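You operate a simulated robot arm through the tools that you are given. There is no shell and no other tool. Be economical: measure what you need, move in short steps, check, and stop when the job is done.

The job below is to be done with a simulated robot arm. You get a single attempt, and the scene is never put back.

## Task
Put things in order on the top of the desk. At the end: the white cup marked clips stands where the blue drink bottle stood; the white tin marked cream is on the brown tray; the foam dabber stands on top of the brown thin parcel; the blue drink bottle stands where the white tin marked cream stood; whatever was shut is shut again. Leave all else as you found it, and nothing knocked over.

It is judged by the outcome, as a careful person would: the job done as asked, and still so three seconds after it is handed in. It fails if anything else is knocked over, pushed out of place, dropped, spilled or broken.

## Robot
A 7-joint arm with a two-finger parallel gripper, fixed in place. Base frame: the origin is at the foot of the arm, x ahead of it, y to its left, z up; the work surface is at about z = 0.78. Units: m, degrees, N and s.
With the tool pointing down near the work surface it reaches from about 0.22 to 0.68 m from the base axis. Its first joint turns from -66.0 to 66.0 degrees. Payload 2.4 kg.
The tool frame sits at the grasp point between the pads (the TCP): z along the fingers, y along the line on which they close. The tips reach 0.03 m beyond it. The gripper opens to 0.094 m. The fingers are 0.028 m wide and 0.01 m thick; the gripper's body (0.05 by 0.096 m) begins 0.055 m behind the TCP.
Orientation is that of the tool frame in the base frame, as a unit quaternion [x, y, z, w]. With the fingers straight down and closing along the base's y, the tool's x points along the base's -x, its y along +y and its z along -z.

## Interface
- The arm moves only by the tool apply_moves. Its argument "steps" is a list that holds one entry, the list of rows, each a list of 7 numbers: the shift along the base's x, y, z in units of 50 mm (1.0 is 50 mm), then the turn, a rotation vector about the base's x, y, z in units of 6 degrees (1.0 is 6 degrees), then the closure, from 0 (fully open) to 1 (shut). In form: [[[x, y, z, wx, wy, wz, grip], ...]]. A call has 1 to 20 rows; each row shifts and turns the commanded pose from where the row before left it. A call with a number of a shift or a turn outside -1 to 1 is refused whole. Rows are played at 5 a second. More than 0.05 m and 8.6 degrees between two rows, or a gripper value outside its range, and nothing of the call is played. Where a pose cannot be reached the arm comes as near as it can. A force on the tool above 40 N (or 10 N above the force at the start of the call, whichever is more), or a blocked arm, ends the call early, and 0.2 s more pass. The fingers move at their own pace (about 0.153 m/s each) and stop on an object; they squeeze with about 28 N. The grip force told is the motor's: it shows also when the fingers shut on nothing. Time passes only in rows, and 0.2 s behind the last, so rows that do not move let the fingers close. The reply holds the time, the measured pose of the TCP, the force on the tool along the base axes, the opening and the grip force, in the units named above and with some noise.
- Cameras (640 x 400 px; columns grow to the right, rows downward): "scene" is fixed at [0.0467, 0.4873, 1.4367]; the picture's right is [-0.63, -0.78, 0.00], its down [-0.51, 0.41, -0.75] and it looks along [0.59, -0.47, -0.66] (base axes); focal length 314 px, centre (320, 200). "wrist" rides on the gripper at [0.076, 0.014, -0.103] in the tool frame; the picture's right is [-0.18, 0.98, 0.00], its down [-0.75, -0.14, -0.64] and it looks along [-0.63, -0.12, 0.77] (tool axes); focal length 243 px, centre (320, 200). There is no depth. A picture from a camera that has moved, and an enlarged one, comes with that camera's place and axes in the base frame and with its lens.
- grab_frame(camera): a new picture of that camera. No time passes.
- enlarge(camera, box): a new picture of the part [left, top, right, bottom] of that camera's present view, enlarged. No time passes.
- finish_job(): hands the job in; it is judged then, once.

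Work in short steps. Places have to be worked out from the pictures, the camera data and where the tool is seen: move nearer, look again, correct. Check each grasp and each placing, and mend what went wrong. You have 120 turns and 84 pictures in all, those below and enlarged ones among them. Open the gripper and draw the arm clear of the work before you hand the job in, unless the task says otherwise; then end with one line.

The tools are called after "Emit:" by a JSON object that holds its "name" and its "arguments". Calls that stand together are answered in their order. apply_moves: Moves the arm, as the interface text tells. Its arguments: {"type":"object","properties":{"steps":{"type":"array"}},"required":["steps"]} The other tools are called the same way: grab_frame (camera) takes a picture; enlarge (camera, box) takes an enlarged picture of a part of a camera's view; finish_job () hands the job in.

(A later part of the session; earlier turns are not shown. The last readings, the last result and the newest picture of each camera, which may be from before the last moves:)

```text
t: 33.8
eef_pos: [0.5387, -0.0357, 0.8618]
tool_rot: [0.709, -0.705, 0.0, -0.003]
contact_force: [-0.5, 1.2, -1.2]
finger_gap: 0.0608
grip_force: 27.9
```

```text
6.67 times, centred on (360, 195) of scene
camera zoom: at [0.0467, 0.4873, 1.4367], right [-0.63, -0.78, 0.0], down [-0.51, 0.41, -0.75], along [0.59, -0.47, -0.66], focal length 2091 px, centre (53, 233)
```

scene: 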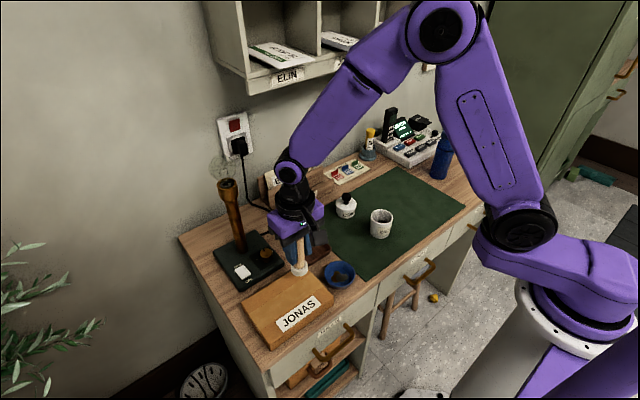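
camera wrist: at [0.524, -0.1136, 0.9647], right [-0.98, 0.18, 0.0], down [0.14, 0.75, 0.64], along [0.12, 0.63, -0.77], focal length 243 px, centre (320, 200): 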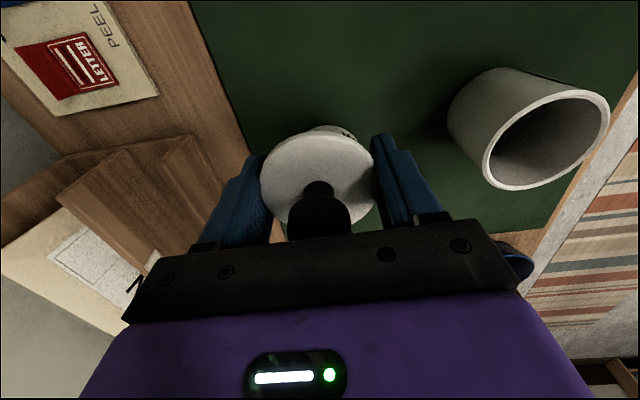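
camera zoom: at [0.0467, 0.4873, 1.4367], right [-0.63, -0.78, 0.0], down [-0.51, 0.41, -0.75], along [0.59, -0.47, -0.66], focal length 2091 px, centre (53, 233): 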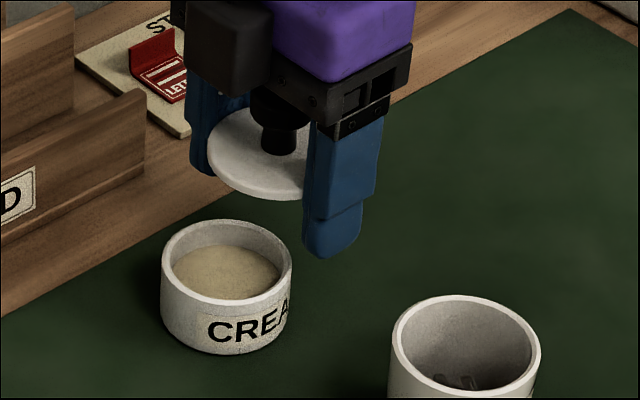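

Scene view, calibrated by the lid, gives body ≈(0.537,-0.009); lid offset is ≈−26 mm in y. I shift −1.5 mm in x and lower until the lid rests on the rim.

Emit:
{"name": "apply_moves", "arguments": {"steps": [[[-0.03, 0, -0.2, 0, 0, 0, 1], [0, 0, -0.2, 0, 0, 0, 1], [0, 0, -0.2, 0, 0, 0, 1], [0, 0, -0.15, 0, 0, 0, 1], [0, 0, 0, 0, 0, 0, 1]]]}}

Emit:
{"name": "enlarge", "arguments": {"camera": "scene", "box": [330, 165, 390, 225]}}

```text
t: 35.0
eef_pos: [0.5374, -0.0347, 0.8236]
tool_rot: [0.708, -0.706, 0.0, -0.002]
contact_force: [-0.6, 0.5, -0.8]
finger_gap: 0.0611
grip_force: 27.6
```

```text
6.67 times, centred on (360, 195) of scene
camera zoom: at [0.0467, 0.4873, 1.4367], right [-0.63, -0.78, 0.0], down [-0.51, 0.41, -0.75], along [0.59, -0.47, -0.66], focal length 2091 px, centre (53, 233)
```

zoom: 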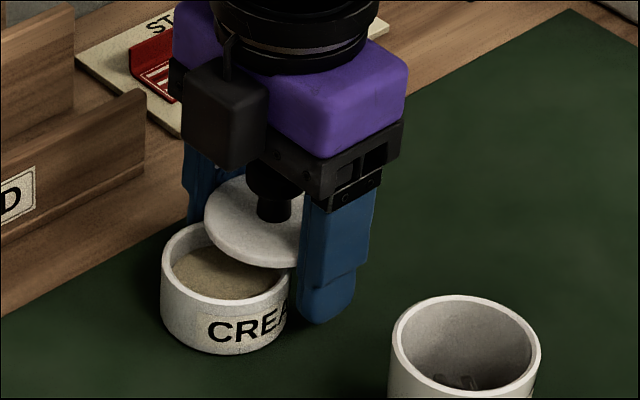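

No catch and fingers pass beside the body. I continue down in small steps to contact.

Emit:
{"name": "apply_moves", "arguments": {"steps": [[[0, 0, -0.06, 0, 0, 0, 1], [0, 0, -0.06, 0, 0, 0, 1], [0, 0, -0.04, 0, 0, 0, 1], [0, 0, 0, 0, 0, 0, 1]]]}}

Emit:
{"name": "enlarge", "arguments": {"camera": "scene", "box": [330, 165, 390, 225]}}

```text
t: 36.0
eef_pos: [0.5367, -0.0358, 0.8179]
tool_rot: [0.708, -0.706, 0.0, -0.002]
contact_force: [-2.9, -0.5, 24.7]
finger_gap: 0.061
grip_force: 27.7
```

```text
6.67 times, centred on (360, 195) of scene
camera zoom: at [0.0461, 0.4873, 1.4368], right [-0.63, -0.78, 0.0], down [-0.51, 0.41, -0.76], along [0.59, -0.47, -0.66], focal length 2091 px, centre (53, 233)
```

zoom: 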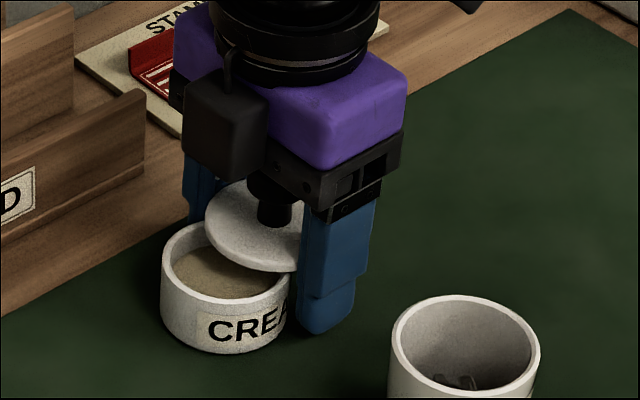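

The lid rests on the rim. I lift 2 mm, shift +2.5 mm in y for a safer overlap, lower, and then open.

Emit:
{"name": "apply_moves", "arguments": {"steps": [[[0, 0, 0.1, 0, 0, 0, 1], [0, 0.05, 0, 0, 0, 0, 1], [0, 0, -0.05, 0, 0, 0, 1], [0, 0, -0.02, 0, 0, 0, 1], [0, 0, 0, 0, 0, 0, 1]]]}}

```text
t: 37.2
eef_pos: [0.5363, -0.0323, 0.8198]
tool_rot: [0.708, -0.706, 0.001, -0.001]
contact_force: [0.4, -0.4, -0.2]
finger_gap: 0.0612
grip_force: 28.1
```

Emit:
{"name": "apply_moves", "arguments": {"steps": [[[0, 0, -0.03, 0, 0, 0, 1], [0, 0, 0, 0, 0, 0, 1]]]}}

```text
t: 37.8
eef_pos: [0.5363, -0.0335, 0.8183]
tool_rot: [0.708, -0.706, 0.001, -0.002]
contact_force: [-2.5, -2.1, 15.8]
finger_gap: 0.0611
grip_force: 27.7
```

Light contact (16 N). I relieve 0.5 mm, open, and rise straight up.

Emit:
{"name": "apply_moves", "arguments": {"steps": [[[0, 0, 0.012, 0, 0, 0, 1], [0, 0, 0, 0, 0, 0, 0.35], [0, 0, 0, 0, 0, 0, 0.3], [0, 0, 0, 0, 0, 0, 0.1], [0, 0, 0, 0, 0, 0, 0], [0, 0, 0.5, 0, 0, 0, 0], [0, 0, 0.8, 0, 0, 0, 0], [0, 0, 0.4, 0, 0, 0, 0]]]}}

Emit:
{"name": "enlarge", "arguments": {"camera": "scene", "box": [330, 165, 390, 225]}}

Emit:
{"name": "grab_frame", "arguments": {"camera": "wrist"}}

```text
t: 39.6
eef_pos: [0.535, -0.0336, 0.9024]
tool_rot: [0.709, -0.706, 0.0, -0.001]
contact_force: [-1.0, 1.5, -0.1]
finger_gap: 0.0941
grip_force: 0.0
```

```text
6.67 times, centred on (360, 195) of scene
camera zoom: at [0.0467, 0.4873, 1.4367], right [-0.63, -0.78, 0.0], down [-0.51, 0.41, -0.75], along [0.59, -0.47, -0.66], focal length 2091 px, centre (53, 233)
```

zoom: 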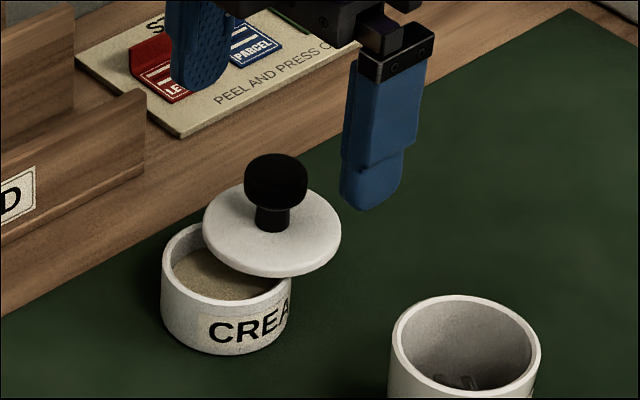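

```text
38 pictures are left
camera wrist: at [0.5206, -0.1115, 1.0062], right [-0.98, 0.18, 0.0], down [0.14, 0.75, 0.64], along [0.12, 0.63, -0.77], focal length 243 px, centre (320, 200)
```

wrist: 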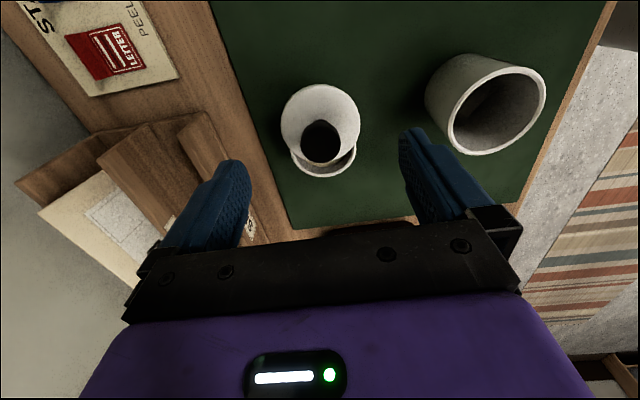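

The lid rests stably, offset on the body. I descend onto the knob (TCP ≈0.853, tips just above the lid disc) and close on it.

Emit:
{"name": "apply_moves", "arguments": {"steps": [[[0, 0, -0.4, 0, 0, 0, 0], [0, 0, -0.4, 0, 0, 0, 0], [0, 0, -0.18, 0, 0, 0, 0], [0, 0, 0, 0, 0, 0, 0.3], [0, 0, 0, 0, 0, 0, 0.6], [0, 0, 0, 0, 0, 0, 1], [0, 0, 0, 0, 0, 0, 1], [0, 0, 0, 0, 0, 0, 1]]]}}

Emit:
{"name": "enlarge", "arguments": {"camera": "scene", "box": [330, 165, 390, 225]}}

```text
t: 41.4
eef_pos: [0.5366, -0.0326, 0.8523]
tool_rot: [0.709, -0.706, 0.0, -0.002]
contact_force: [-0.5, -0.6, 0.2]
finger_gap: 0.0594
grip_force: 28.1
```

```text
6.67 times, centred on (360, 195) of scene
camera zoom: at [0.0467, 0.4873, 1.4367], right [-0.63, -0.78, 0.0], down [-0.51, 0.41, -0.75], along [0.59, -0.47, -0.66], focal length 2091 px, centre (53, 233)
```

zoom: 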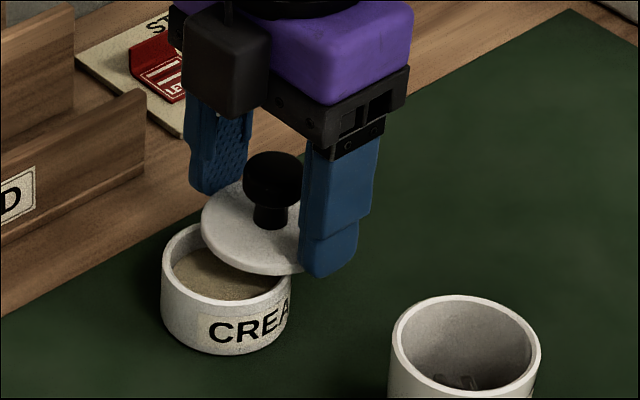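

The tips still caught the lid's edge, so the lid sits higher than I thought. I open, rise 11 mm, and close on the knob.

Emit:
{"name": "apply_moves", "arguments": {"steps": [[[0, 0, 0, 0, 0, 0, 0.3], [0, 0, 0, 0, 0, 0, 0.1], [0, 0, 0.22, 0, 0, 0, 0.1], [0, 0, 0, 0, 0, 0, 0.3], [0, 0, 0, 0, 0, 0, 0.6], [0, 0, 0, 0, 0, 0, 1], [0, 0, 0, 0, 0, 0, 1], [0, 0, 0, 0, 0, 0, 1]]]}}

Emit:
{"name": "enlarge", "arguments": {"camera": "scene", "box": [330, 165, 390, 225]}}

```text
t: 43.2
eef_pos: [0.5367, -0.0332, 0.8642]
tool_rot: [0.709, -0.706, 0.0, -0.001]
contact_force: [0.0, -0.1, 0.8]
finger_gap: 0.0261
grip_force: 28.1
```

```text
6.67 times, centred on (360, 195) of scene
camera zoom: at [0.0466, 0.4873, 1.4368], right [-0.63, -0.78, 0.0], down [-0.51, 0.41, -0.75], along [0.59, -0.47, -0.66], focal length 2091 px, centre (53, 233)
```

zoom: 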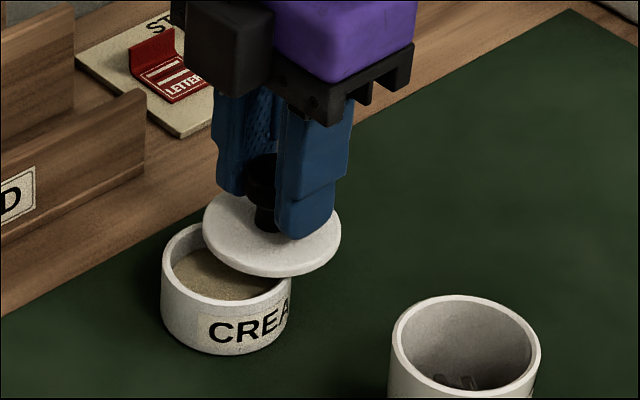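

Knob gripped (26 mm). I lift the lid and carry it to free mat space at about (0.51,-0.15).

Emit:
{"name": "apply_moves", "arguments": {"steps": [[[0, 0, 0.3, 0, 0, 0, 1], [0, 0, 0.4, 0, 0, 0, 1], [-0.18, -0.78, 0, 0, 0, 0, 1], [-0.18, -0.78, 0, 0, 0, 0, 1], [-0.18, -0.78, 0, 0, 0, 0, 1], [0, 0, -0.4, 0, 0, 0, 1], [0, 0, -0.4, 0, 0, 0, 1], [0, 0, -0.3, 0, 0, 0, 1], [0, 0, 0, 0, 0, 0, 1]]]}}

Emit:
{"name": "enlarge", "arguments": {"camera": "scene", "box": [330, 140, 430, 240]}}

```text
t: 45.2
eef_pos: [0.5093, -0.1494, 0.8445]
tool_rot: [0.709, -0.706, 0.0, -0.002]
contact_force: [-0.7, -0.1, -0.2]
finger_gap: 0.0261
grip_force: 27.8
```

```text
4.00 times, centred on (380, 190) of scene
camera zoom: at [0.0467, 0.4873, 1.4367], right [-0.63, -0.78, 0.0], down [-0.51, 0.41, -0.75], along [0.59, -0.47, -0.66], focal length 1254 px, centre (80, 240)
```

zoom: 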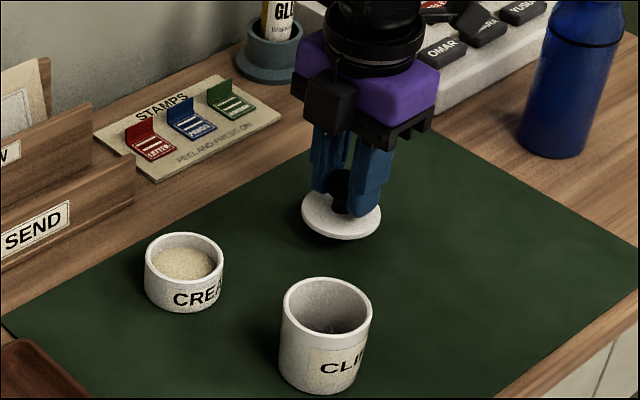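

The lid is in hand, about 1 cm above the mat. I lower gently to contact.

Emit:
{"name": "apply_moves", "arguments": {"steps": [[[0, 0, -0.1, 0, 0, 0, 1], [0, 0, -0.05, 0, 0, 0, 1], [0, 0, -0.04, 0, 0, 0, 1], [0, 0, 0, 0, 0, 0, 1]]]}}

```text
t: 46.2
eef_pos: [0.5072, -0.1504, 0.835]
tool_rot: [0.708, -0.706, 0.0, -0.001]
contact_force: [-0.6, 0.1, 0.0]
finger_gap: 0.026
grip_force: 28.3
```

Emit:
{"name": "apply_moves", "arguments": {"steps": [[[0, 0, -0.03, 0, 0, 0, 1], [0, 0, -0.03, 0, 0, 0, 1], [0, 0, 0, 0, 0, 0, 1]]]}}

```text
t: 47.0
eef_pos: [0.509, -0.15, 0.8319]
tool_rot: [0.708, -0.706, 0.0, -0.001]
contact_force: [-1.4, 0.7, 12.8]
finger_gap: 0.0261
grip_force: 28.1
```

The lid is on the mat (contact at z 0.832). I release, rise, and go above the open body at (0.537,-0.009).

Emit:
{"name": "apply_moves", "arguments": {"steps": [[[0, 0, 0.02, 0, 0, 0, 0.85], [0, 0, 0, 0, 0, 0, 0.5], [0, 0, 0, 0, 0, 0, 0.3], [0, 0, 0.8, 0, 0, 0, 0], [0, 0, 0.8, 0, 0, 0, 0], [0.187, 0.94, 0, 0, 0, 0, 0], [0.187, 0.94, 0, 0, 0, 0, 0], [0.187, 0.94, 0, 0, 0, 0, 0], [0, 0, 0, 0, 0, 0, 0]]]}}

Emit:
{"name": "grab_frame", "arguments": {"camera": "wrist"}}

Emit:
{"name": "enlarge", "arguments": {"camera": "scene", "box": [330, 140, 430, 240]}}

```text
t: 49.0
eef_pos: [0.5348, -0.0092, 0.9128]
tool_rot: [0.708, -0.706, 0.0, -0.001]
contact_force: [-0.3, 0.7, 0.2]
finger_gap: 0.0943
grip_force: 0.1
```

```text
34 pictures are left
camera wrist: at [0.5191, -0.0872, 1.0165], right [-0.98, 0.18, 0.0], down [0.14, 0.75, 0.64], along [0.12, 0.63, -0.77], focal length 243 px, centre (320, 200)
```

wrist: 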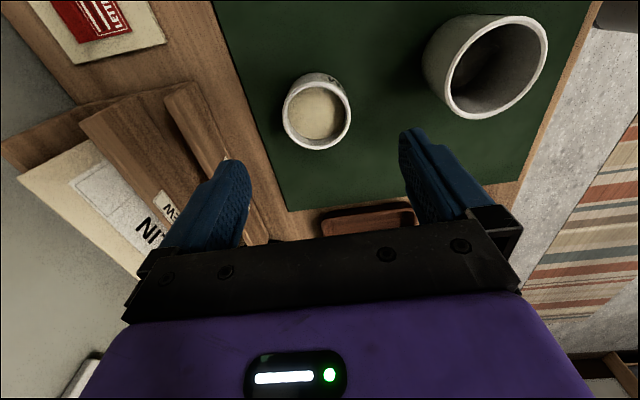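

```text
4.00 times, centred on (380, 190) of scene
camera zoom: at [0.0466, 0.4873, 1.4367], right [-0.63, -0.78, 0.0], down [-0.51, 0.41, -0.75], along [0.59, -0.47, -0.66], focal length 1254 px, centre (80, 240)
```

zoom: 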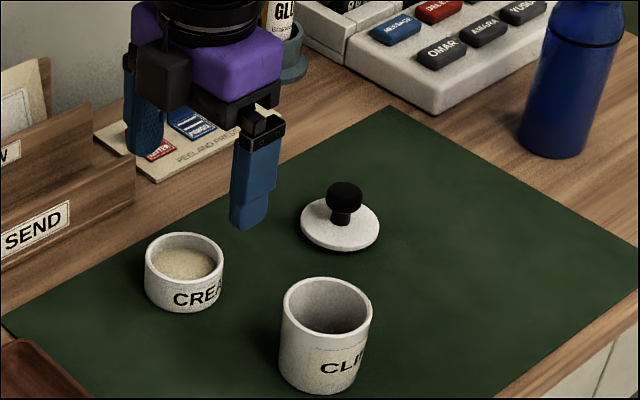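

The lid is safely on the mat. I descend on the body to TCP ≈0.82 and close.

Emit:
{"name": "apply_moves", "arguments": {"steps": [[[0.03, 0, -0.7, 0, 0, 0, 0], [0, 0, -0.7, 0, 0, 0, 0], [0, 0, -0.46, 0, 0, 0, 0], [0, 0, 0, 0, 0, 0, 0.2], [0, 0, 0, 0, 0, 0, 0.5], [0, 0, 0, 0, 0, 0, 1], [0, 0, 0, 0, 0, 0, 1], [0, 0, 0, 0, 0, 0, 1]]]}}

Emit:
{"name": "grab_frame", "arguments": {"camera": "wrist"}}

```text
t: 50.8
eef_pos: [0.5368, -0.0104, 0.8177]
tool_rot: [0.709, -0.706, 0.0, -0.001]
contact_force: [0.8, 0.4, 0.7]
finger_gap: 0.0606
grip_force: 27.7
```

```text
32 pictures are left
camera wrist: at [0.5211, -0.0878, 0.9223], right [-0.98, 0.18, 0.0], down [0.14, 0.75, 0.64], along [0.12, 0.63, -0.77], focal length 243 px, centre (320, 200)
```

wrist: 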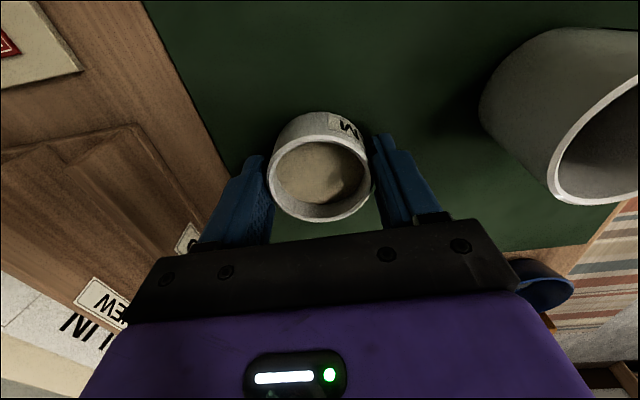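

Body gripped. I lift 45 mm and move smoothly over the tray.

Emit:
{"name": "apply_moves", "arguments": {"steps": [[[0, 0, 0.3, 0, 0, 0, 1], [0, 0, 0.6, 0, 0, 0, 1], [-0.08, 0.35, 0, 0, 0, 0, 1], [-0.1, 0.6, 0, 0, 0, 0, 1], [-0.15, 0.8, 0, 0, 0, 0, 1], [-0.15, 0.8, 0, 0, 0, 0, 1], [-0.08, 0.6, 0, 0, 0, 0, 1], [-0.04, 0.3, 0, 0, 0, 0, 1], [0, 0, 0, 0, 0, 0, 1], [0, 0, 0, 0, 0, 0, 1]]]}}

Emit:
{"name": "grab_frame", "arguments": {"camera": "wrist"}}

Emit:
{"name": "enlarge", "arguments": {"camera": "scene", "box": [270, 190, 350, 270]}}

```text
t: 53.0
eef_pos: [0.51, 0.1604, 0.866]
tool_rot: [0.708, -0.706, 0.0, -0.001]
contact_force: [-0.3, 0.4, -0.7]
finger_gap: 0.0608
grip_force: 28.5
```

```text
31 pictures are left
camera wrist: at [0.4955, 0.0833, 0.9693], right [-0.98, 0.18, 0.0], down [0.14, 0.75, 0.64], along [0.12, 0.63, -0.77], focal length 243 px, centre (320, 200)
```

wrist: 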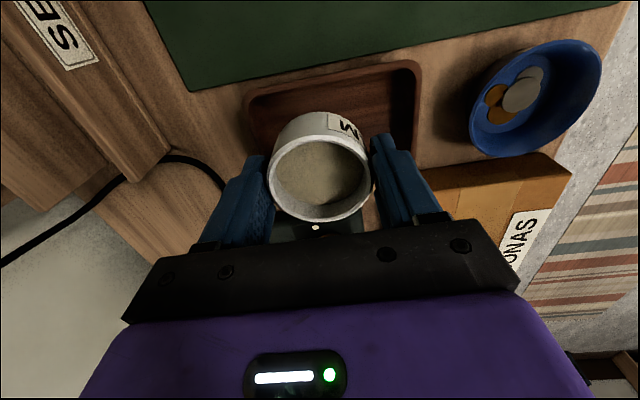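

```text
5.00 times, centred on (310, 230) of scene
camera zoom: at [0.0467, 0.4873, 1.4367], right [-0.63, -0.78, 0.0], down [-0.51, 0.41, -0.75], along [0.59, -0.47, -0.66], focal length 1568 px, centre (370, 50)
```

zoom: 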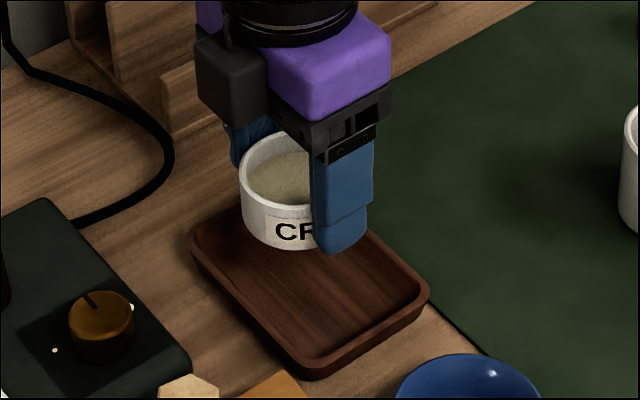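

Combining both views, the tray centre is ≈(0.502,0.165). I shift there and lower to just above the rim for a check.

Emit:
{"name": "apply_moves", "arguments": {"steps": [[[-0.16, 0.1, 0, 0, 0, 0, 1], [0, 0, -0.22, 0, 0, 0, 1], [0, 0, -0.22, 0, 0, 0, 1], [0, 0, 0, 0, 0, 0, 1]]]}}

Emit:
{"name": "grab_frame", "arguments": {"camera": "wrist"}}

Emit:
{"name": "enlarge", "arguments": {"camera": "scene", "box": [280, 210, 350, 280]}}

```text
t: 54.0
eef_pos: [0.5021, 0.1676, 0.8442]
tool_rot: [0.708, -0.706, -0.001, 0.0]
contact_force: [0.3, -0.8, -0.8]
finger_gap: 0.0607
grip_force: 27.5
```

```text
29 pictures are left
camera wrist: at [0.4864, 0.0905, 0.9474], right [-0.98, 0.18, 0.0], down [0.14, 0.75, 0.64], along [0.12, 0.63, -0.77], focal length 243 px, centre (320, 200)
```

wrist: 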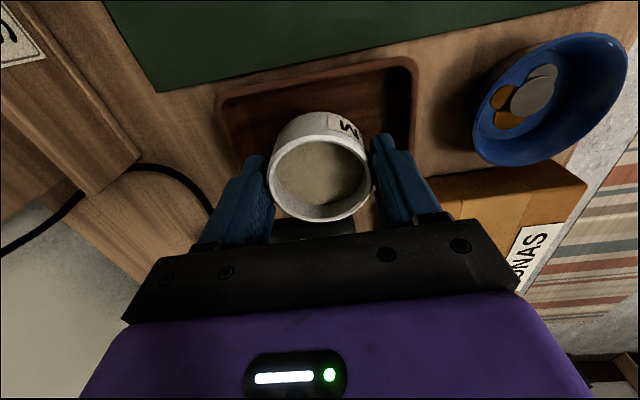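

```text
5.71 times, centred on (315, 245) of scene
camera zoom: at [0.0467, 0.4873, 1.4367], right [-0.63, -0.78, 0.0], down [-0.51, 0.41, -0.75], along [0.59, -0.47, -0.66], focal length 1792 px, centre (349, -57)
```

zoom: 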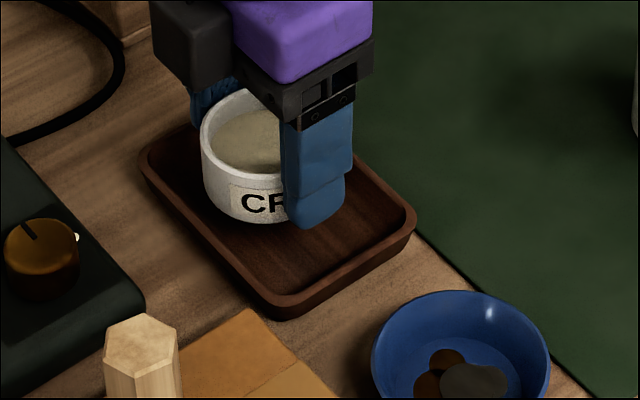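

Views agree the tool is within ~2 mm of the tray centre. I lower gently; contact is expected at TCP ≈0.822–0.825.

Emit:
{"name": "apply_moves", "arguments": {"steps": [[[0, -0.03, -0.12, 0, 0, 0, 1], [0, 0, -0.12, 0, 0, 0, 1], [0, 0, -0.08, 0, 0, 0, 1], [0, 0, 0, 0, 0, 0, 1]]]}}

Emit:
{"name": "enlarge", "arguments": {"camera": "scene", "box": [280, 210, 350, 280]}}

```text
t: 55.0
eef_pos: [0.5011, 0.1659, 0.8275]
tool_rot: [0.708, -0.706, -0.001, -0.001]
contact_force: [-0.9, -0.3, -1.8]
finger_gap: 0.0605
grip_force: 27.9
```

```text
5.71 times, centred on (315, 245) of scene
camera zoom: at [0.0467, 0.4873, 1.4367], right [-0.63, -0.78, 0.0], down [-0.51, 0.41, -0.75], along [0.59, -0.47, -0.66], focal length 1792 px, centre (349, -57)
```

zoom: 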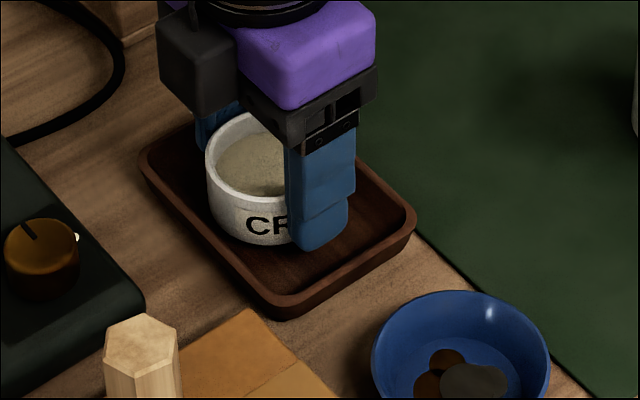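

The body is inside the tray but closer to the +y wall; I shift −3 mm in y and lower to contact.

Emit:
{"name": "apply_moves", "arguments": {"steps": [[[0, -0.06, 0, 0, 0, 0, 1], [0, 0, -0.05, 0, 0, 0, 1], [0, 0, -0.04, 0, 0, 0, 1], [0, 0, 0, 0, 0, 0, 1]]]}}

Emit:
{"name": "enlarge", "arguments": {"camera": "scene", "box": [280, 210, 350, 280]}}

```text
t: 56.0
eef_pos: [0.5002, 0.1652, 0.8229]
tool_rot: [0.709, -0.706, 0.0, -0.001]
contact_force: [0.0, 0.1, -1.6]
finger_gap: 0.0605
grip_force: 27.0
```

```text
5.71 times, centred on (315, 245) of scene
camera zoom: at [0.0467, 0.4873, 1.4367], right [-0.63, -0.78, 0.0], down [-0.51, 0.41, -0.75], along [0.59, -0.47, -0.66], focal length 1792 px, centre (349, -57)
```

zoom: 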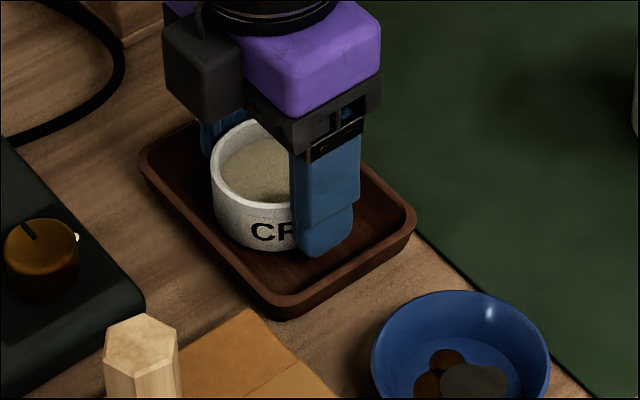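

Still free and well inside the walls; I keep lowering in 1.5–2 mm steps.

Emit:
{"name": "apply_moves", "arguments": {"steps": [[[0, 0, -0.03, 0, 0, 0, 1], [0, 0, -0.03, 0, 0, 0, 1], [0, 0, 0, 0, 0, 0, 1]]]}}

```text
t: 56.8
eef_pos: [0.5, 0.1645, 0.8193]
tool_rot: [0.708, -0.706, 0.0, -0.001]
contact_force: [-6.6, -3.4, 23.7]
finger_gap: 0.0608
grip_force: 27.9
```

Resting on the tray floor. I relieve 1 mm, open only to ~70 mm so the fingers don't push the tray, and rise straight up.

Emit:
{"name": "apply_moves", "arguments": {"steps": [[[0, 0, 0.02, 0, 0, 0, 1], [0, 0, 0, 0, 0, 0, 0.27], [0, 0, 0, 0, 0, 0, 0.27], [0, 0, 0, 0, 0, 0, 0.27], [0, 0, 0.4, 0, 0, 0, 0.27], [0, 0, 0.8, 0, 0, 0, 0.27], [0, 0, 0.8, 0, 0, 0, 0.1], [0, 0, 0, 0, 0, 0, 0.1]]]}}

Emit:
{"name": "enlarge", "arguments": {"camera": "scene", "box": [280, 210, 350, 280]}}

```text
t: 58.6
eef_pos: [0.5023, 0.1647, 0.9239]
tool_rot: [0.708, -0.706, -0.001, -0.001]
contact_force: [-1.0, 0.7, 0.0]
finger_gap: 0.0846
grip_force: 0.2
```

```text
5.71 times, centred on (315, 245) of scene
camera zoom: at [0.0467, 0.4873, 1.4367], right [-0.63, -0.78, 0.0], down [-0.51, 0.41, -0.75], along [0.59, -0.47, -0.66], focal length 1792 px, centre (349, -57)
```

zoom: 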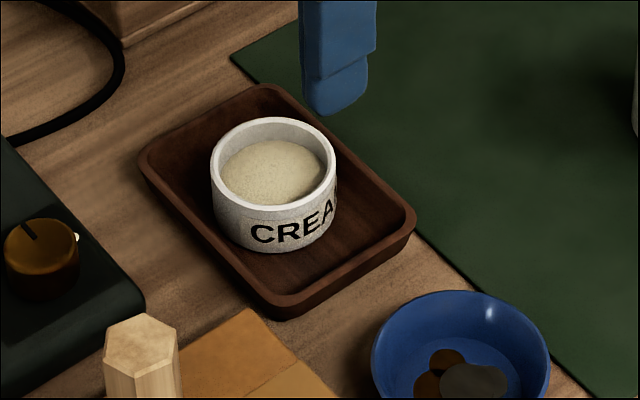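

The body stands in the tray, unspilled. I go back by the same commanded offsets to fetch the lid by its knob.

Emit:
{"name": "apply_moves", "arguments": {"steps": [[[0.0241, -0.897, 0, 0, 0, 0, 0.1], [0.0241, -0.897, 0, 0, 0, 0, 0], [0.0241, -0.897, 0, 0, 0, 0, 0], [0.0241, -0.897, 0, 0, 0, 0, 0], [0.0241, -0.897, 0, 0, 0, 0, 0], [0.0241, -0.897, 0, 0, 0, 0, 0], [0.0244, -0.898, 0, 0, 0, 0, 0], [0, 0, -0.6, 0, 0, 0, 0], [0, 0, 0, 0, 0, 0, 0]]]}}

Emit:
{"name": "grab_frame", "arguments": {"camera": "wrist"}}

```text
t: 60.6
eef_pos: [0.5123, -0.152, 0.8932]
tool_rot: [0.708, -0.706, 0.0, -0.002]
contact_force: [0.1, -0.3, 0.4]
finger_gap: 0.0941
grip_force: 0.0
```

```text
24 pictures are left
camera wrist: at [0.4971, -0.2295, 0.9956], right [-0.98, 0.18, 0.0], down [0.14, 0.75, 0.64], along [0.12, 0.63, -0.77], focal length 243 px, centre (320, 200)
```

wrist: 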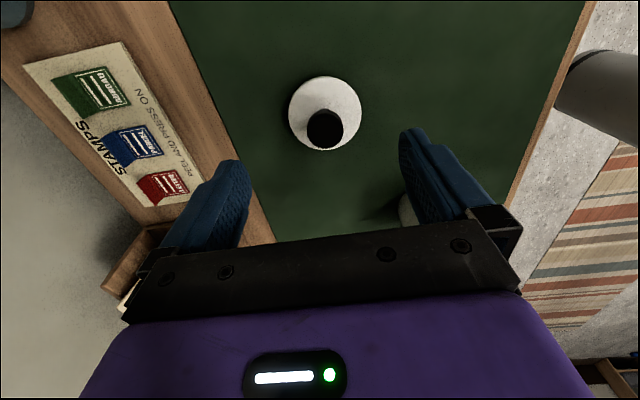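

The knob is under the tool. I descend to z≈0.833 and close on it.

Emit:
{"name": "apply_moves", "arguments": {"steps": [[[0, 0, -0.6, 0, 0, 0, 0], [0, 0, -0.6, 0, 0, 0, 0], [0, 0, 0, 0, 0, 0, 0.3], [0, 0, 0, 0, 0, 0, 0.6], [0, 0, 0, 0, 0, 0, 1], [0, 0, 0, 0, 0, 0, 1], [0, 0, 0, 0, 0, 0, 1]]]}}

```text
t: 62.2
eef_pos: [0.512, -0.15, 0.8303]
tool_rot: [0.708, -0.706, 0.0, -0.002]
contact_force: [-0.2, -0.3, 0.4]
finger_gap: 0.026
grip_force: 27.9
```

Knob gripped. I lift and carry the lid back over the body by the reverse offsets.

Emit:
{"name": "apply_moves", "arguments": {"steps": [[[0, 0, 0.4, 0, 0, 0, 1], [0, 0, 0.8, 0, 0, 0, 1], [0, 0, 0.4, 0, 0, 0, 1], [-0.0241, 0.897, 0, 0, 0, 0, 1], [-0.0241, 0.897, 0, 0, 0, 0, 1], [-0.0241, 0.897, 0, 0, 0, 0, 1], [-0.0241, 0.897, 0, 0, 0, 0, 1], [-0.0241, 0.897, 0, 0, 0, 0, 1], [-0.0241, 0.897, 0, 0, 0, 0, 1], [-0.0244, 0.898, 0, 0, 0, 0, 1], [0, 0, -0.6, 0, 0, 0, 1], [0, 0, 0, 0, 0, 0, 1]]]}}

Emit:
{"name": "enlarge", "arguments": {"camera": "scene", "box": [280, 200, 350, 270]}}

Emit:
{"name": "enlarge", "arguments": {"camera": "wrist", "box": [230, 60, 410, 240]}}

```text
t: 64.8
eef_pos: [0.5014, 0.1636, 0.8808]
tool_rot: [0.708, -0.706, 0.0, -0.001]
contact_force: [-0.9, -0.1, 0.0]
finger_gap: 0.026
grip_force: 28.0
```

```text
5.71 times, centred on (315, 235) of scene
camera zoom: at [0.0466, 0.4873, 1.4367], right [-0.63, -0.78, 0.0], down [-0.51, 0.41, -0.75], along [0.59, -0.47, -0.66], focal length 1792 px, centre (349, 0)
```

zoom: 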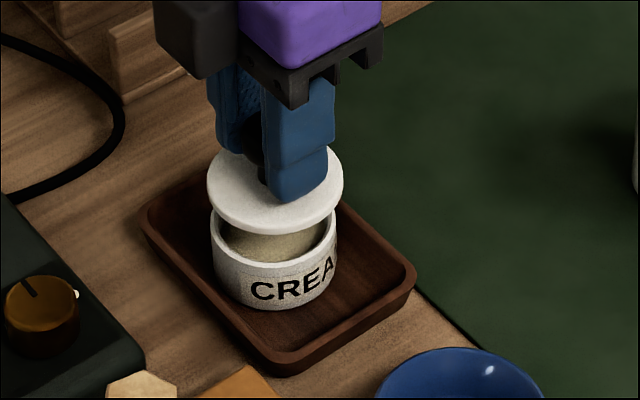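

```text
2.22 times, centred on (320, 150) of wrist
camera zoom: at [0.4865, 0.0861, 0.9845], right [-0.98, 0.18, 0.0], down [0.14, 0.75, 0.64], along [0.12, 0.63, -0.77], focal length 539 px, centre (320, 311)
```

zoom: 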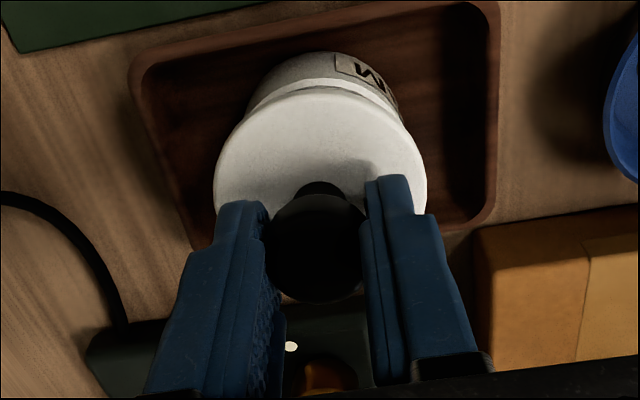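

Lid and body line up within ~1 mm. I lower gently until the lid seats (expected TCP ≈0.865).

Emit:
{"name": "apply_moves", "arguments": {"steps": [[[0.01, 0, -0.15, 0, 0, 0, 1], [0, 0, -0.1, 0, 0, 0, 1], [0, 0, -0.04, 0, 0, 0, 1], [0, 0, 0, 0, 0, 0, 1]]]}}

```text
t: 65.8
eef_pos: [0.5023, 0.1638, 0.8664]
tool_rot: [0.708, -0.706, 0.0, -0.002]
contact_force: [0.5, -0.3, -1.2]
finger_gap: 0.0259
grip_force: 27.9
```

Emit:
{"name": "apply_moves", "arguments": {"steps": [[[0, 0, -0.03, 0, 0, 0, 1], [0, 0, -0.03, 0, 0, 0, 1], [0, 0, 0, 0, 0, 0, 1]]]}}

Emit:
{"name": "enlarge", "arguments": {"camera": "scene", "box": [280, 200, 350, 270]}}

```text
t: 66.6
eef_pos: [0.5028, 0.164, 0.8627]
tool_rot: [0.708, -0.706, 0.0, -0.002]
contact_force: [0.1, 0.4, -1.2]
finger_gap: 0.026
grip_force: 28.5
```

```text
5.71 times, centred on (315, 235) of scene
camera zoom: at [0.0467, 0.4873, 1.4367], right [-0.63, -0.78, 0.0], down [-0.51, 0.41, -0.75], along [0.59, -0.47, -0.66], focal length 1792 px, centre (349, 0)
```

zoom: 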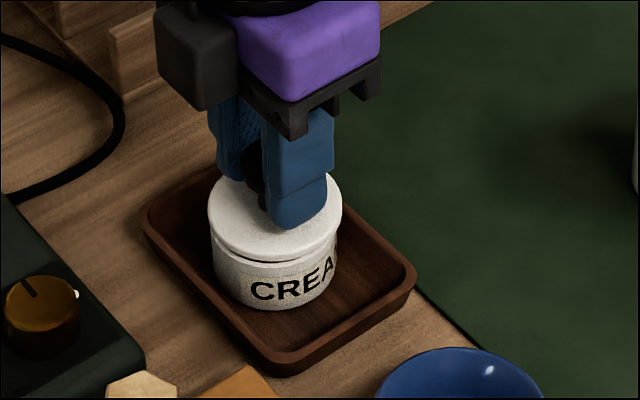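

A small gap remains; I keep lowering until contact.

Emit:
{"name": "apply_moves", "arguments": {"steps": [[[0, 0, -0.03, 0, 0, 0, 1], [0, 0, -0.03, 0, 0, 0, 1], [0, 0, 0, 0, 0, 0, 1]]]}}

```text
t: 67.4
eef_pos: [0.5028, 0.1628, 0.8594]
tool_rot: [0.709, -0.706, 0.0, -0.001]
contact_force: [-0.3, 0.3, 0.0]
finger_gap: 0.026
grip_force: 28.0
```

Emit:
{"name": "apply_moves", "arguments": {"steps": [[[0, 0, -0.03, 0, 0, 0, 1], [0, 0, -0.02, 0, 0, 0, 1], [0, 0, 0, 0, 0, 0, 1]]]}}

Emit:
{"name": "enlarge", "arguments": {"camera": "scene", "box": [290, 210, 340, 260]}}

```text
t: 68.2
eef_pos: [0.5031, 0.1633, 0.8575]
tool_rot: [0.708, -0.706, 0.001, -0.003]
contact_force: [-0.3, -2.6, 8.5]
finger_gap: 0.026
grip_force: 27.7
```

```text
8.00 times, centred on (315, 235) of scene
camera zoom: at [0.0465, 0.4872, 1.4368], right [-0.63, -0.78, 0.0], down [-0.51, 0.41, -0.75], along [0.59, -0.47, -0.66], focal length 2509 px, centre (360, -80)
```

zoom: 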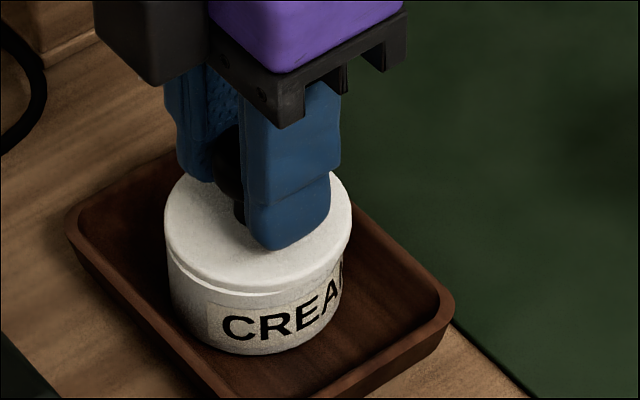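

The lid is seated. I release, rise, and begin turning the gripper back by 90°.

Emit:
{"name": "apply_moves", "arguments": {"steps": [[[0, 0, 0.01, 0, 0, 0, 0.85], [0, 0, 0, 0, 0, 0, 0.5], [0, 0, 0, 0, 0, 0, 0.3], [0, 0, 0.6, 0, 0, 0, 0.3], [0, 0, 0.8, 0, 0, 0, 0.1], [-0.3, -0.3, 0.6, 0, 0, -1, 0], [-0.3, -0.3, 0.3, 0, 0, -1, 0], [-0.3, -0.3, 0.3, 0, 0, -1, 0], [0, -0.8, 0.3, 0, 0, -1, 0], [0, -0.8, 0.3, 0, 0, -1, 0], [0, -0.8, 0, 0, 0, -1, 0], [0, -0.8, 0, 0, 0, -1, 0], [0, -0.8, 0, 0, 0, -1, 0], [0, -0.8, 0, 0, 0, -1, 0], [0, -0.8, 0, 0, 0, -1, 0], [0, -0.8, 0, 0, 0, -1, 0], [0, -0.8, 0, 0, 0, -1, 0], [0, 0, 0, 0, 0, -1, 0], [0, 0, 0, 0, 0, -1, 0], [0, 0, 0, 0, 0, -1, 0]]]}}

Emit:
{"name": "grab_frame", "arguments": {"camera": "scene"}}

Emit:
{"name": "grab_frame", "arguments": {"camera": "wrist"}}

```text
t: 72.4
eef_pos: [0.4571, -0.2433, 1.0175]
tool_rot: [-0.001, 1.0, -0.001, 0.001]
contact_force: [-0.2, -0.2, -0.6]
finger_gap: 0.0938
grip_force: 0.1
```

```text
19 pictures are left
```

scene: 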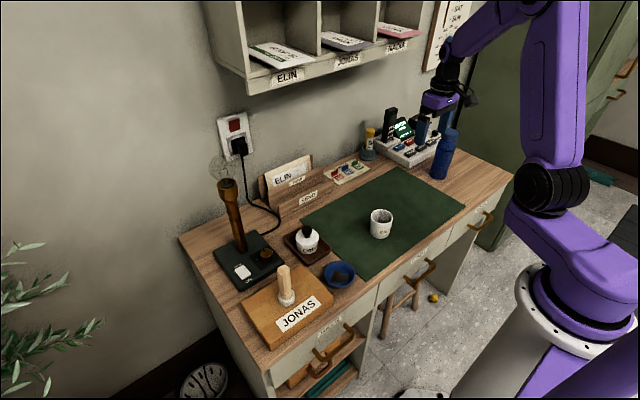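

```text
18 pictures are left
camera wrist: at [0.3795, -0.2291, 1.1206], right [0.18, 0.98, 0.0], down [0.75, -0.14, 0.64], along [0.63, -0.12, -0.77], focal length 243 px, centre (320, 200)
```

wrist: 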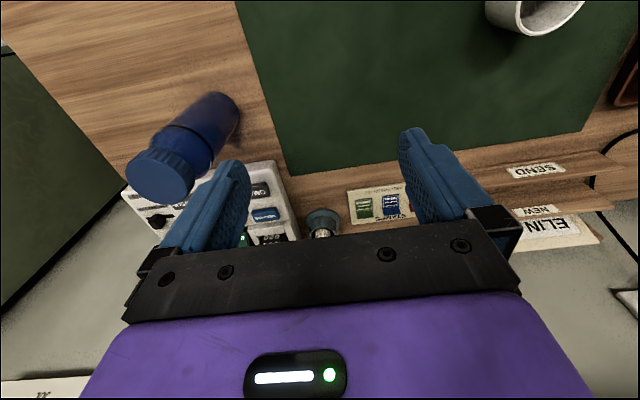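

Tin is shut on the tray. The bottle is at ≈(0.471,-0.378); I hover over it high and measure.

Emit:
{"name": "apply_moves", "arguments": {"steps": [[[0.09, -0.9, 0.3, 0, 0, 0, 0], [0.09, -0.9, 0, 0, 0, 0, 0], [0.09, -0.88, 0, 0, 0, 0, 0], [0, 0, 0, 0, 0, 0, 0]]]}}

Emit:
{"name": "grab_frame", "arguments": {"camera": "wrist"}}

Emit:
{"name": "enlarge", "arguments": {"camera": "scene", "box": [390, 80, 490, 190]}}

```text
t: 73.4
eef_pos: [0.4708, -0.3743, 1.0292]
tool_rot: [-0.002, 1.0, -0.001, 0.0]
contact_force: [-0.7, -0.5, -0.4]
finger_gap: 0.0941
grip_force: 0.2
```

```text
17 pictures are left
camera wrist: at [0.3932, -0.3618, 1.1331], right [0.18, 0.98, 0.0], down [0.75, -0.14, 0.64], along [0.63, -0.12, -0.77], focal length 243 px, centre (320, 200)
```

wrist: 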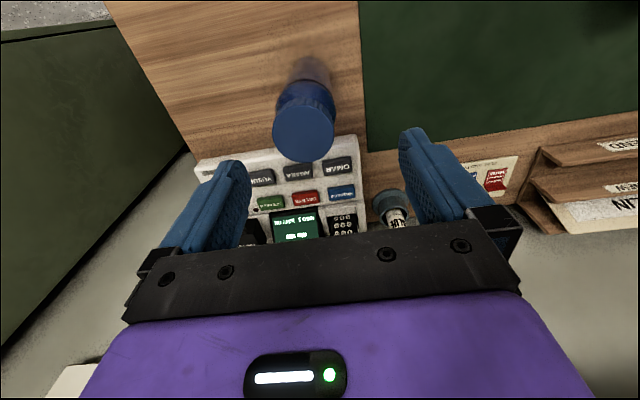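

```text
3.64 times, centred on (440, 135) of scene
camera zoom: at [0.0467, 0.4872, 1.4367], right [-0.63, -0.78, 0.0], down [-0.51, 0.41, -0.75], along [0.59, -0.47, -0.66], focal length 1140 px, centre (-116, 436)
```

zoom: 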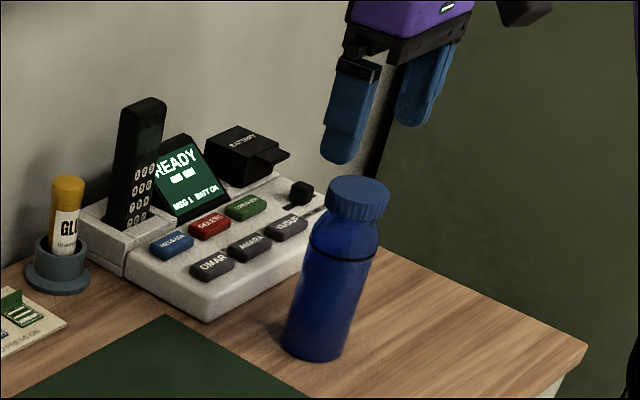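

Cap centre works out at ≈(0.477,-0.391), top z≈0.945. I move there, descend to straddle the cap, and check centring.

Emit:
{"name": "apply_moves", "arguments": {"steps": [[[0.12, -0.33, 0, 0, 0, 0, 0], [0, 0, -0.6, 0, 0, 0, 0], [0, 0, -0.6, 0, 0, 0, 0], [0, 0, 0, 0, 0, 0, 0]]]}}

Emit:
{"name": "grab_frame", "arguments": {"camera": "wrist"}}

Emit:
{"name": "enlarge", "arguments": {"camera": "scene", "box": [390, 90, 490, 190]}}

```text
t: 74.4
eef_pos: [0.477, -0.3901, 0.9719]
tool_rot: [-0.002, 1.0, 0.0, 0.001]
contact_force: [-0.3, 0.3, -0.9]
finger_gap: 0.0942
grip_force: 0.1
```

```text
15 pictures are left
camera wrist: at [0.399, -0.3769, 1.0752], right [0.18, 0.98, 0.0], down [0.75, -0.14, 0.64], along [0.63, -0.12, -0.77], focal length 243 px, centre (320, 200)
```

wrist: 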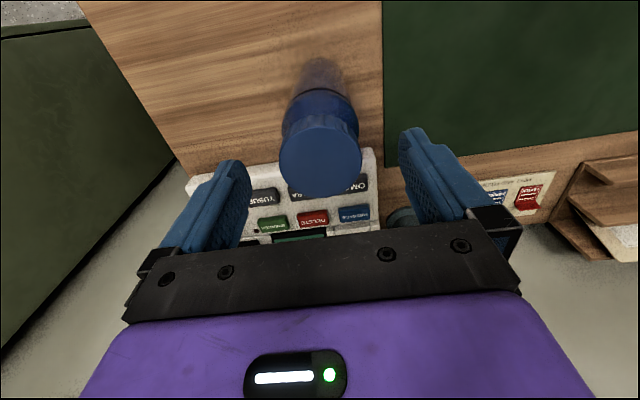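

```text
4.00 times, centred on (440, 140) of scene
camera zoom: at [0.0467, 0.4873, 1.4367], right [-0.63, -0.78, 0.0], down [-0.51, 0.41, -0.75], along [0.59, -0.47, -0.66], focal length 1254 px, centre (-160, 440)
```

zoom: 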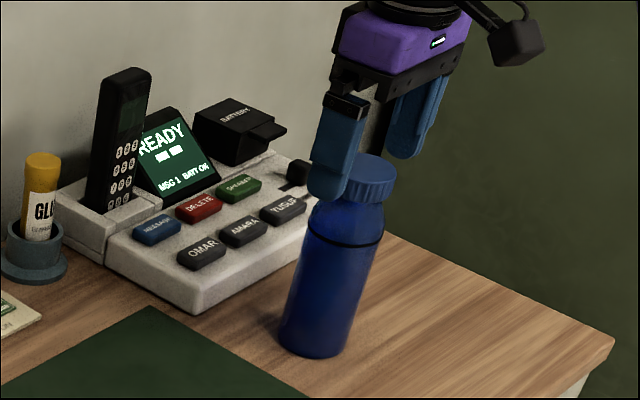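

Centred within a couple of mm. I descend to TCP ≈0.898 and close on the bottle.

Emit:
{"name": "apply_moves", "arguments": {"steps": [[[0, 0, -0.6, 0, 0, 0, 0], [0, 0, -0.6, 0, 0, 0, 0], [0, 0, -0.28, 0, 0, 0, 0], [0, 0, 0, 0, 0, 0, 0.2], [0, 0, 0, 0, 0, 0, 0.5], [0, 0, 0, 0, 0, 0, 1], [0, 0, 0, 0, 0, 0, 1], [0, 0, 0, 0, 0, 0, 1]]]}}

Emit:
{"name": "enlarge", "arguments": {"camera": "scene", "box": [390, 90, 490, 190]}}

```text
t: 76.2
eef_pos: [0.4764, -0.3922, 0.8982]
tool_rot: [-0.002, 1.0, -0.001, 0.001]
contact_force: [0.2, 0.2, 0.2]
finger_gap: 0.0572
grip_force: 27.8
```

```text
4.00 times, centred on (440, 140) of scene
camera zoom: at [0.0467, 0.4873, 1.4367], right [-0.63, -0.78, 0.0], down [-0.51, 0.41, -0.75], along [0.59, -0.47, -0.66], focal length 1254 px, centre (-160, 440)
```

zoom: 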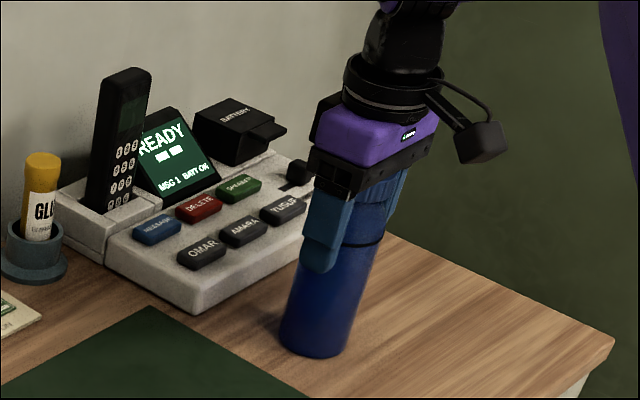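

Gripped (57 mm). I lift 45 mm, and move first in y and then toward the tin's old spot (0.537,-0.009).

Emit:
{"name": "apply_moves", "arguments": {"steps": [[[0, 0, 0.3, 0, 0, 0, 1], [0, 0, 0.6, 0, 0, 0, 1], [0, 0.3, 0, 0, 0, 0, 1], [0, 0.6, 0, 0, 0, 0, 1], [0, 0.8, 0, 0, 0, 0, 1], [0.2, 0.8, 0, 0, 0, 0, 1], [0.2, 0.8, 0, 0, 0, 0, 1], [0.2, 0.8, 0, 0, 0, 0, 1], [0.2, 0.8, 0, 0, 0, 0, 1], [0.2, 0.8, 0, 0, 0, 0, 1], [0.2, 0.8, 0, 0, 0, 0, 1], [0.01, 0.7, 0, 0, 0, 0, 1], [0, 0.45, 0, 0, 0, 0, 1], [0, 0, 0, 0, 0, 0, 1], [0, 0, 0, 0, 0, 0, 1]]]}}

Emit:
{"name": "enlarge", "arguments": {"camera": "scene", "box": [280, 110, 440, 260]}}

```text
t: 79.4
eef_pos: [0.5363, -0.008, 0.9466]
tool_rot: [-0.001, 1.0, -0.001, 0.001]
contact_force: [0.0, 1.1, -1.3]
finger_gap: 0.0575
grip_force: 27.9
```

```text
2.67 times, centred on (360, 185) of scene
camera zoom: at [0.0467, 0.4873, 1.4367], right [-0.63, -0.78, 0.0], down [-0.51, 0.41, -0.75], along [0.59, -0.47, -0.66], focal length 836 px, centre (213, 240)
```

zoom: 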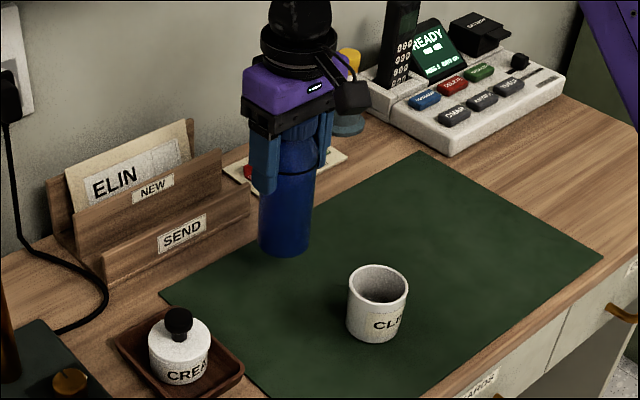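

The bottle is upright above the target. I lower to contact.

Emit:
{"name": "apply_moves", "arguments": {"steps": [[[0, 0, -0.4, 0, 0, 0, 1], [0, 0, -0.3, 0, 0, 0, 1], [0, 0, -0.16, 0, 0, 0, 1], [0, 0, -0.05, 0, 0, 0, 1], [0, 0, -0.03, 0, 0, 0, 1], [0, 0, 0, 0, 0, 0, 1]]]}}

```text
t: 80.8
eef_pos: [0.5383, -0.0089, 0.8982]
tool_rot: [-0.002, 1.0, -0.001, 0.003]
contact_force: [0.6, 3.3, 23.9]
finger_gap: 0.0572
grip_force: 28.6
```

Contact at z 0.898. I relieve 1 mm, release and rise straight up.

Emit:
{"name": "apply_moves", "arguments": {"steps": [[[0, 0, 0.03, 0, 0, 0, 1], [0, 0, 0, 0, 0, 0, 0.6], [0, 0, 0, 0, 0, 0, 0.2], [0, 0, 0, 0, 0, 0, 0], [0, 0, 0.6, 0, 0, 0, 0], [0, 0, 0.8, 0, 0, 0, 0], [0, 0, 0.6, 0, 0, 0, 0], [0, 0, 0, 0, 0, 0, 0]]]}}

Emit:
{"name": "enlarge", "arguments": {"camera": "scene", "box": [280, 110, 440, 260]}}

```text
t: 82.6
eef_pos: [0.5377, -0.0069, 0.9988]
tool_rot: [-0.001, 1.0, -0.001, 0.0]
contact_force: [0.3, -0.4, 0.4]
finger_gap: 0.0941
grip_force: 0.0
```

```text
2.67 times, centred on (360, 185) of scene
camera zoom: at [0.0467, 0.4873, 1.4367], right [-0.63, -0.78, 0.0], down [-0.51, 0.41, -0.75], along [0.59, -0.47, -0.66], focal length 836 px, centre (213, 240)
```

zoom: 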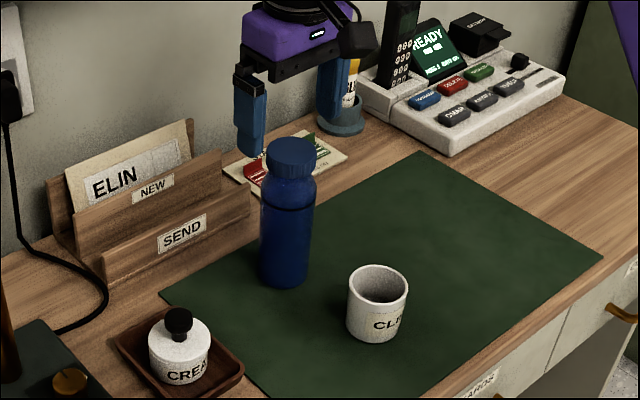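

The bottle stands well at the tin's old place. Now I hover over the cup (≈(0.414,-0.031)) and look.

Emit:
{"name": "apply_moves", "arguments": {"steps": [[[0, 0, 0.3, 0, 0, 0, 0], [-0.8, -0.16, 0, 0, 0, 0, 0], [-0.8, -0.16, 0, 0, 0, 0, 0], [-0.87, -0.16, 0, 0, 0, 0, 0], [0, 0, -0.7, 0, 0, 0, 0], [0, 0, -0.7, 0, 0, 0, 0], [0, 0, 0, 0, 0, 0, 0]]]}}

Emit:
{"name": "grab_frame", "arguments": {"camera": "wrist"}}

```text
t: 84.2
eef_pos: [0.4141, -0.0329, 0.9433]
tool_rot: [-0.003, 1.0, -0.001, 0.001]
contact_force: [-0.2, 0.5, -0.4]
finger_gap: 0.0938
grip_force: 0.0
```

```text
10 pictures are left
camera wrist: at [0.337, -0.0202, 1.0467], right [0.18, 0.98, 0.0], down [0.75, -0.14, 0.64], along [0.63, -0.12, -0.77], focal length 243 px, centre (320, 200)
```

wrist: 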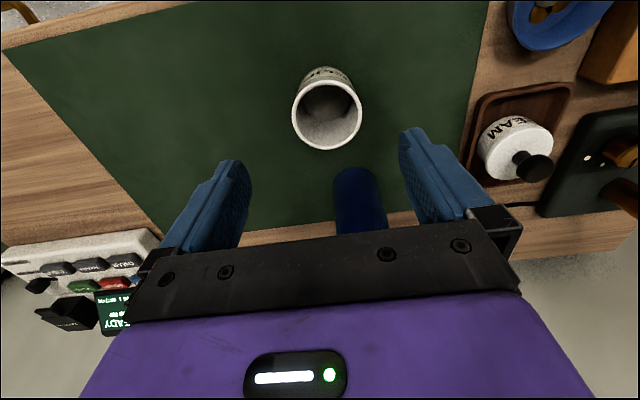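

The cup centre is ≈(0.4155,-0.0295). I shift slightly, descend to TCP ≈0.823 and close.

Emit:
{"name": "apply_moves", "arguments": {"steps": [[[0.03, 0.06, -0.7, 0, 0, 0, 0], [0, 0, -0.8, 0, 0, 0, 0], [0, 0, -0.6, 0, 0, 0, 0], [0, 0, -0.3, 0, 0, 0, 0], [0, 0, 0, 0, 0, 0, 0.15], [0, 0, 0, 0, 0, 0, 0.4], [0, 0, 0, 0, 0, 0, 1], [0, 0, 0, 0, 0, 0, 1], [0, 0, 0, 0, 0, 0, 1]]]}}

Emit:
{"name": "grab_frame", "arguments": {"camera": "wrist"}}

```text
t: 86.2
eef_pos: [0.416, -0.0309, 0.8257]
tool_rot: [-0.001, 1.0, 0.0, 0.001]
contact_force: [-0.8, -0.5, -0.9]
finger_gap: 0.0636
grip_force: 28.0
```

```text
9 pictures are left
camera wrist: at [0.3386, -0.0178, 0.9296], right [0.18, 0.98, 0.0], down [0.75, -0.14, 0.64], along [0.63, -0.12, -0.77], focal length 243 px, centre (320, 200)
```

wrist: 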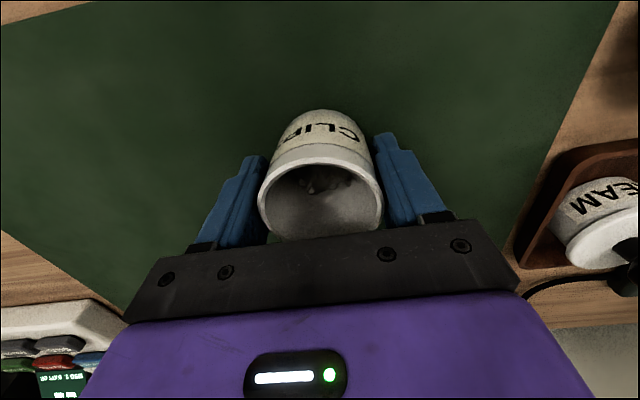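

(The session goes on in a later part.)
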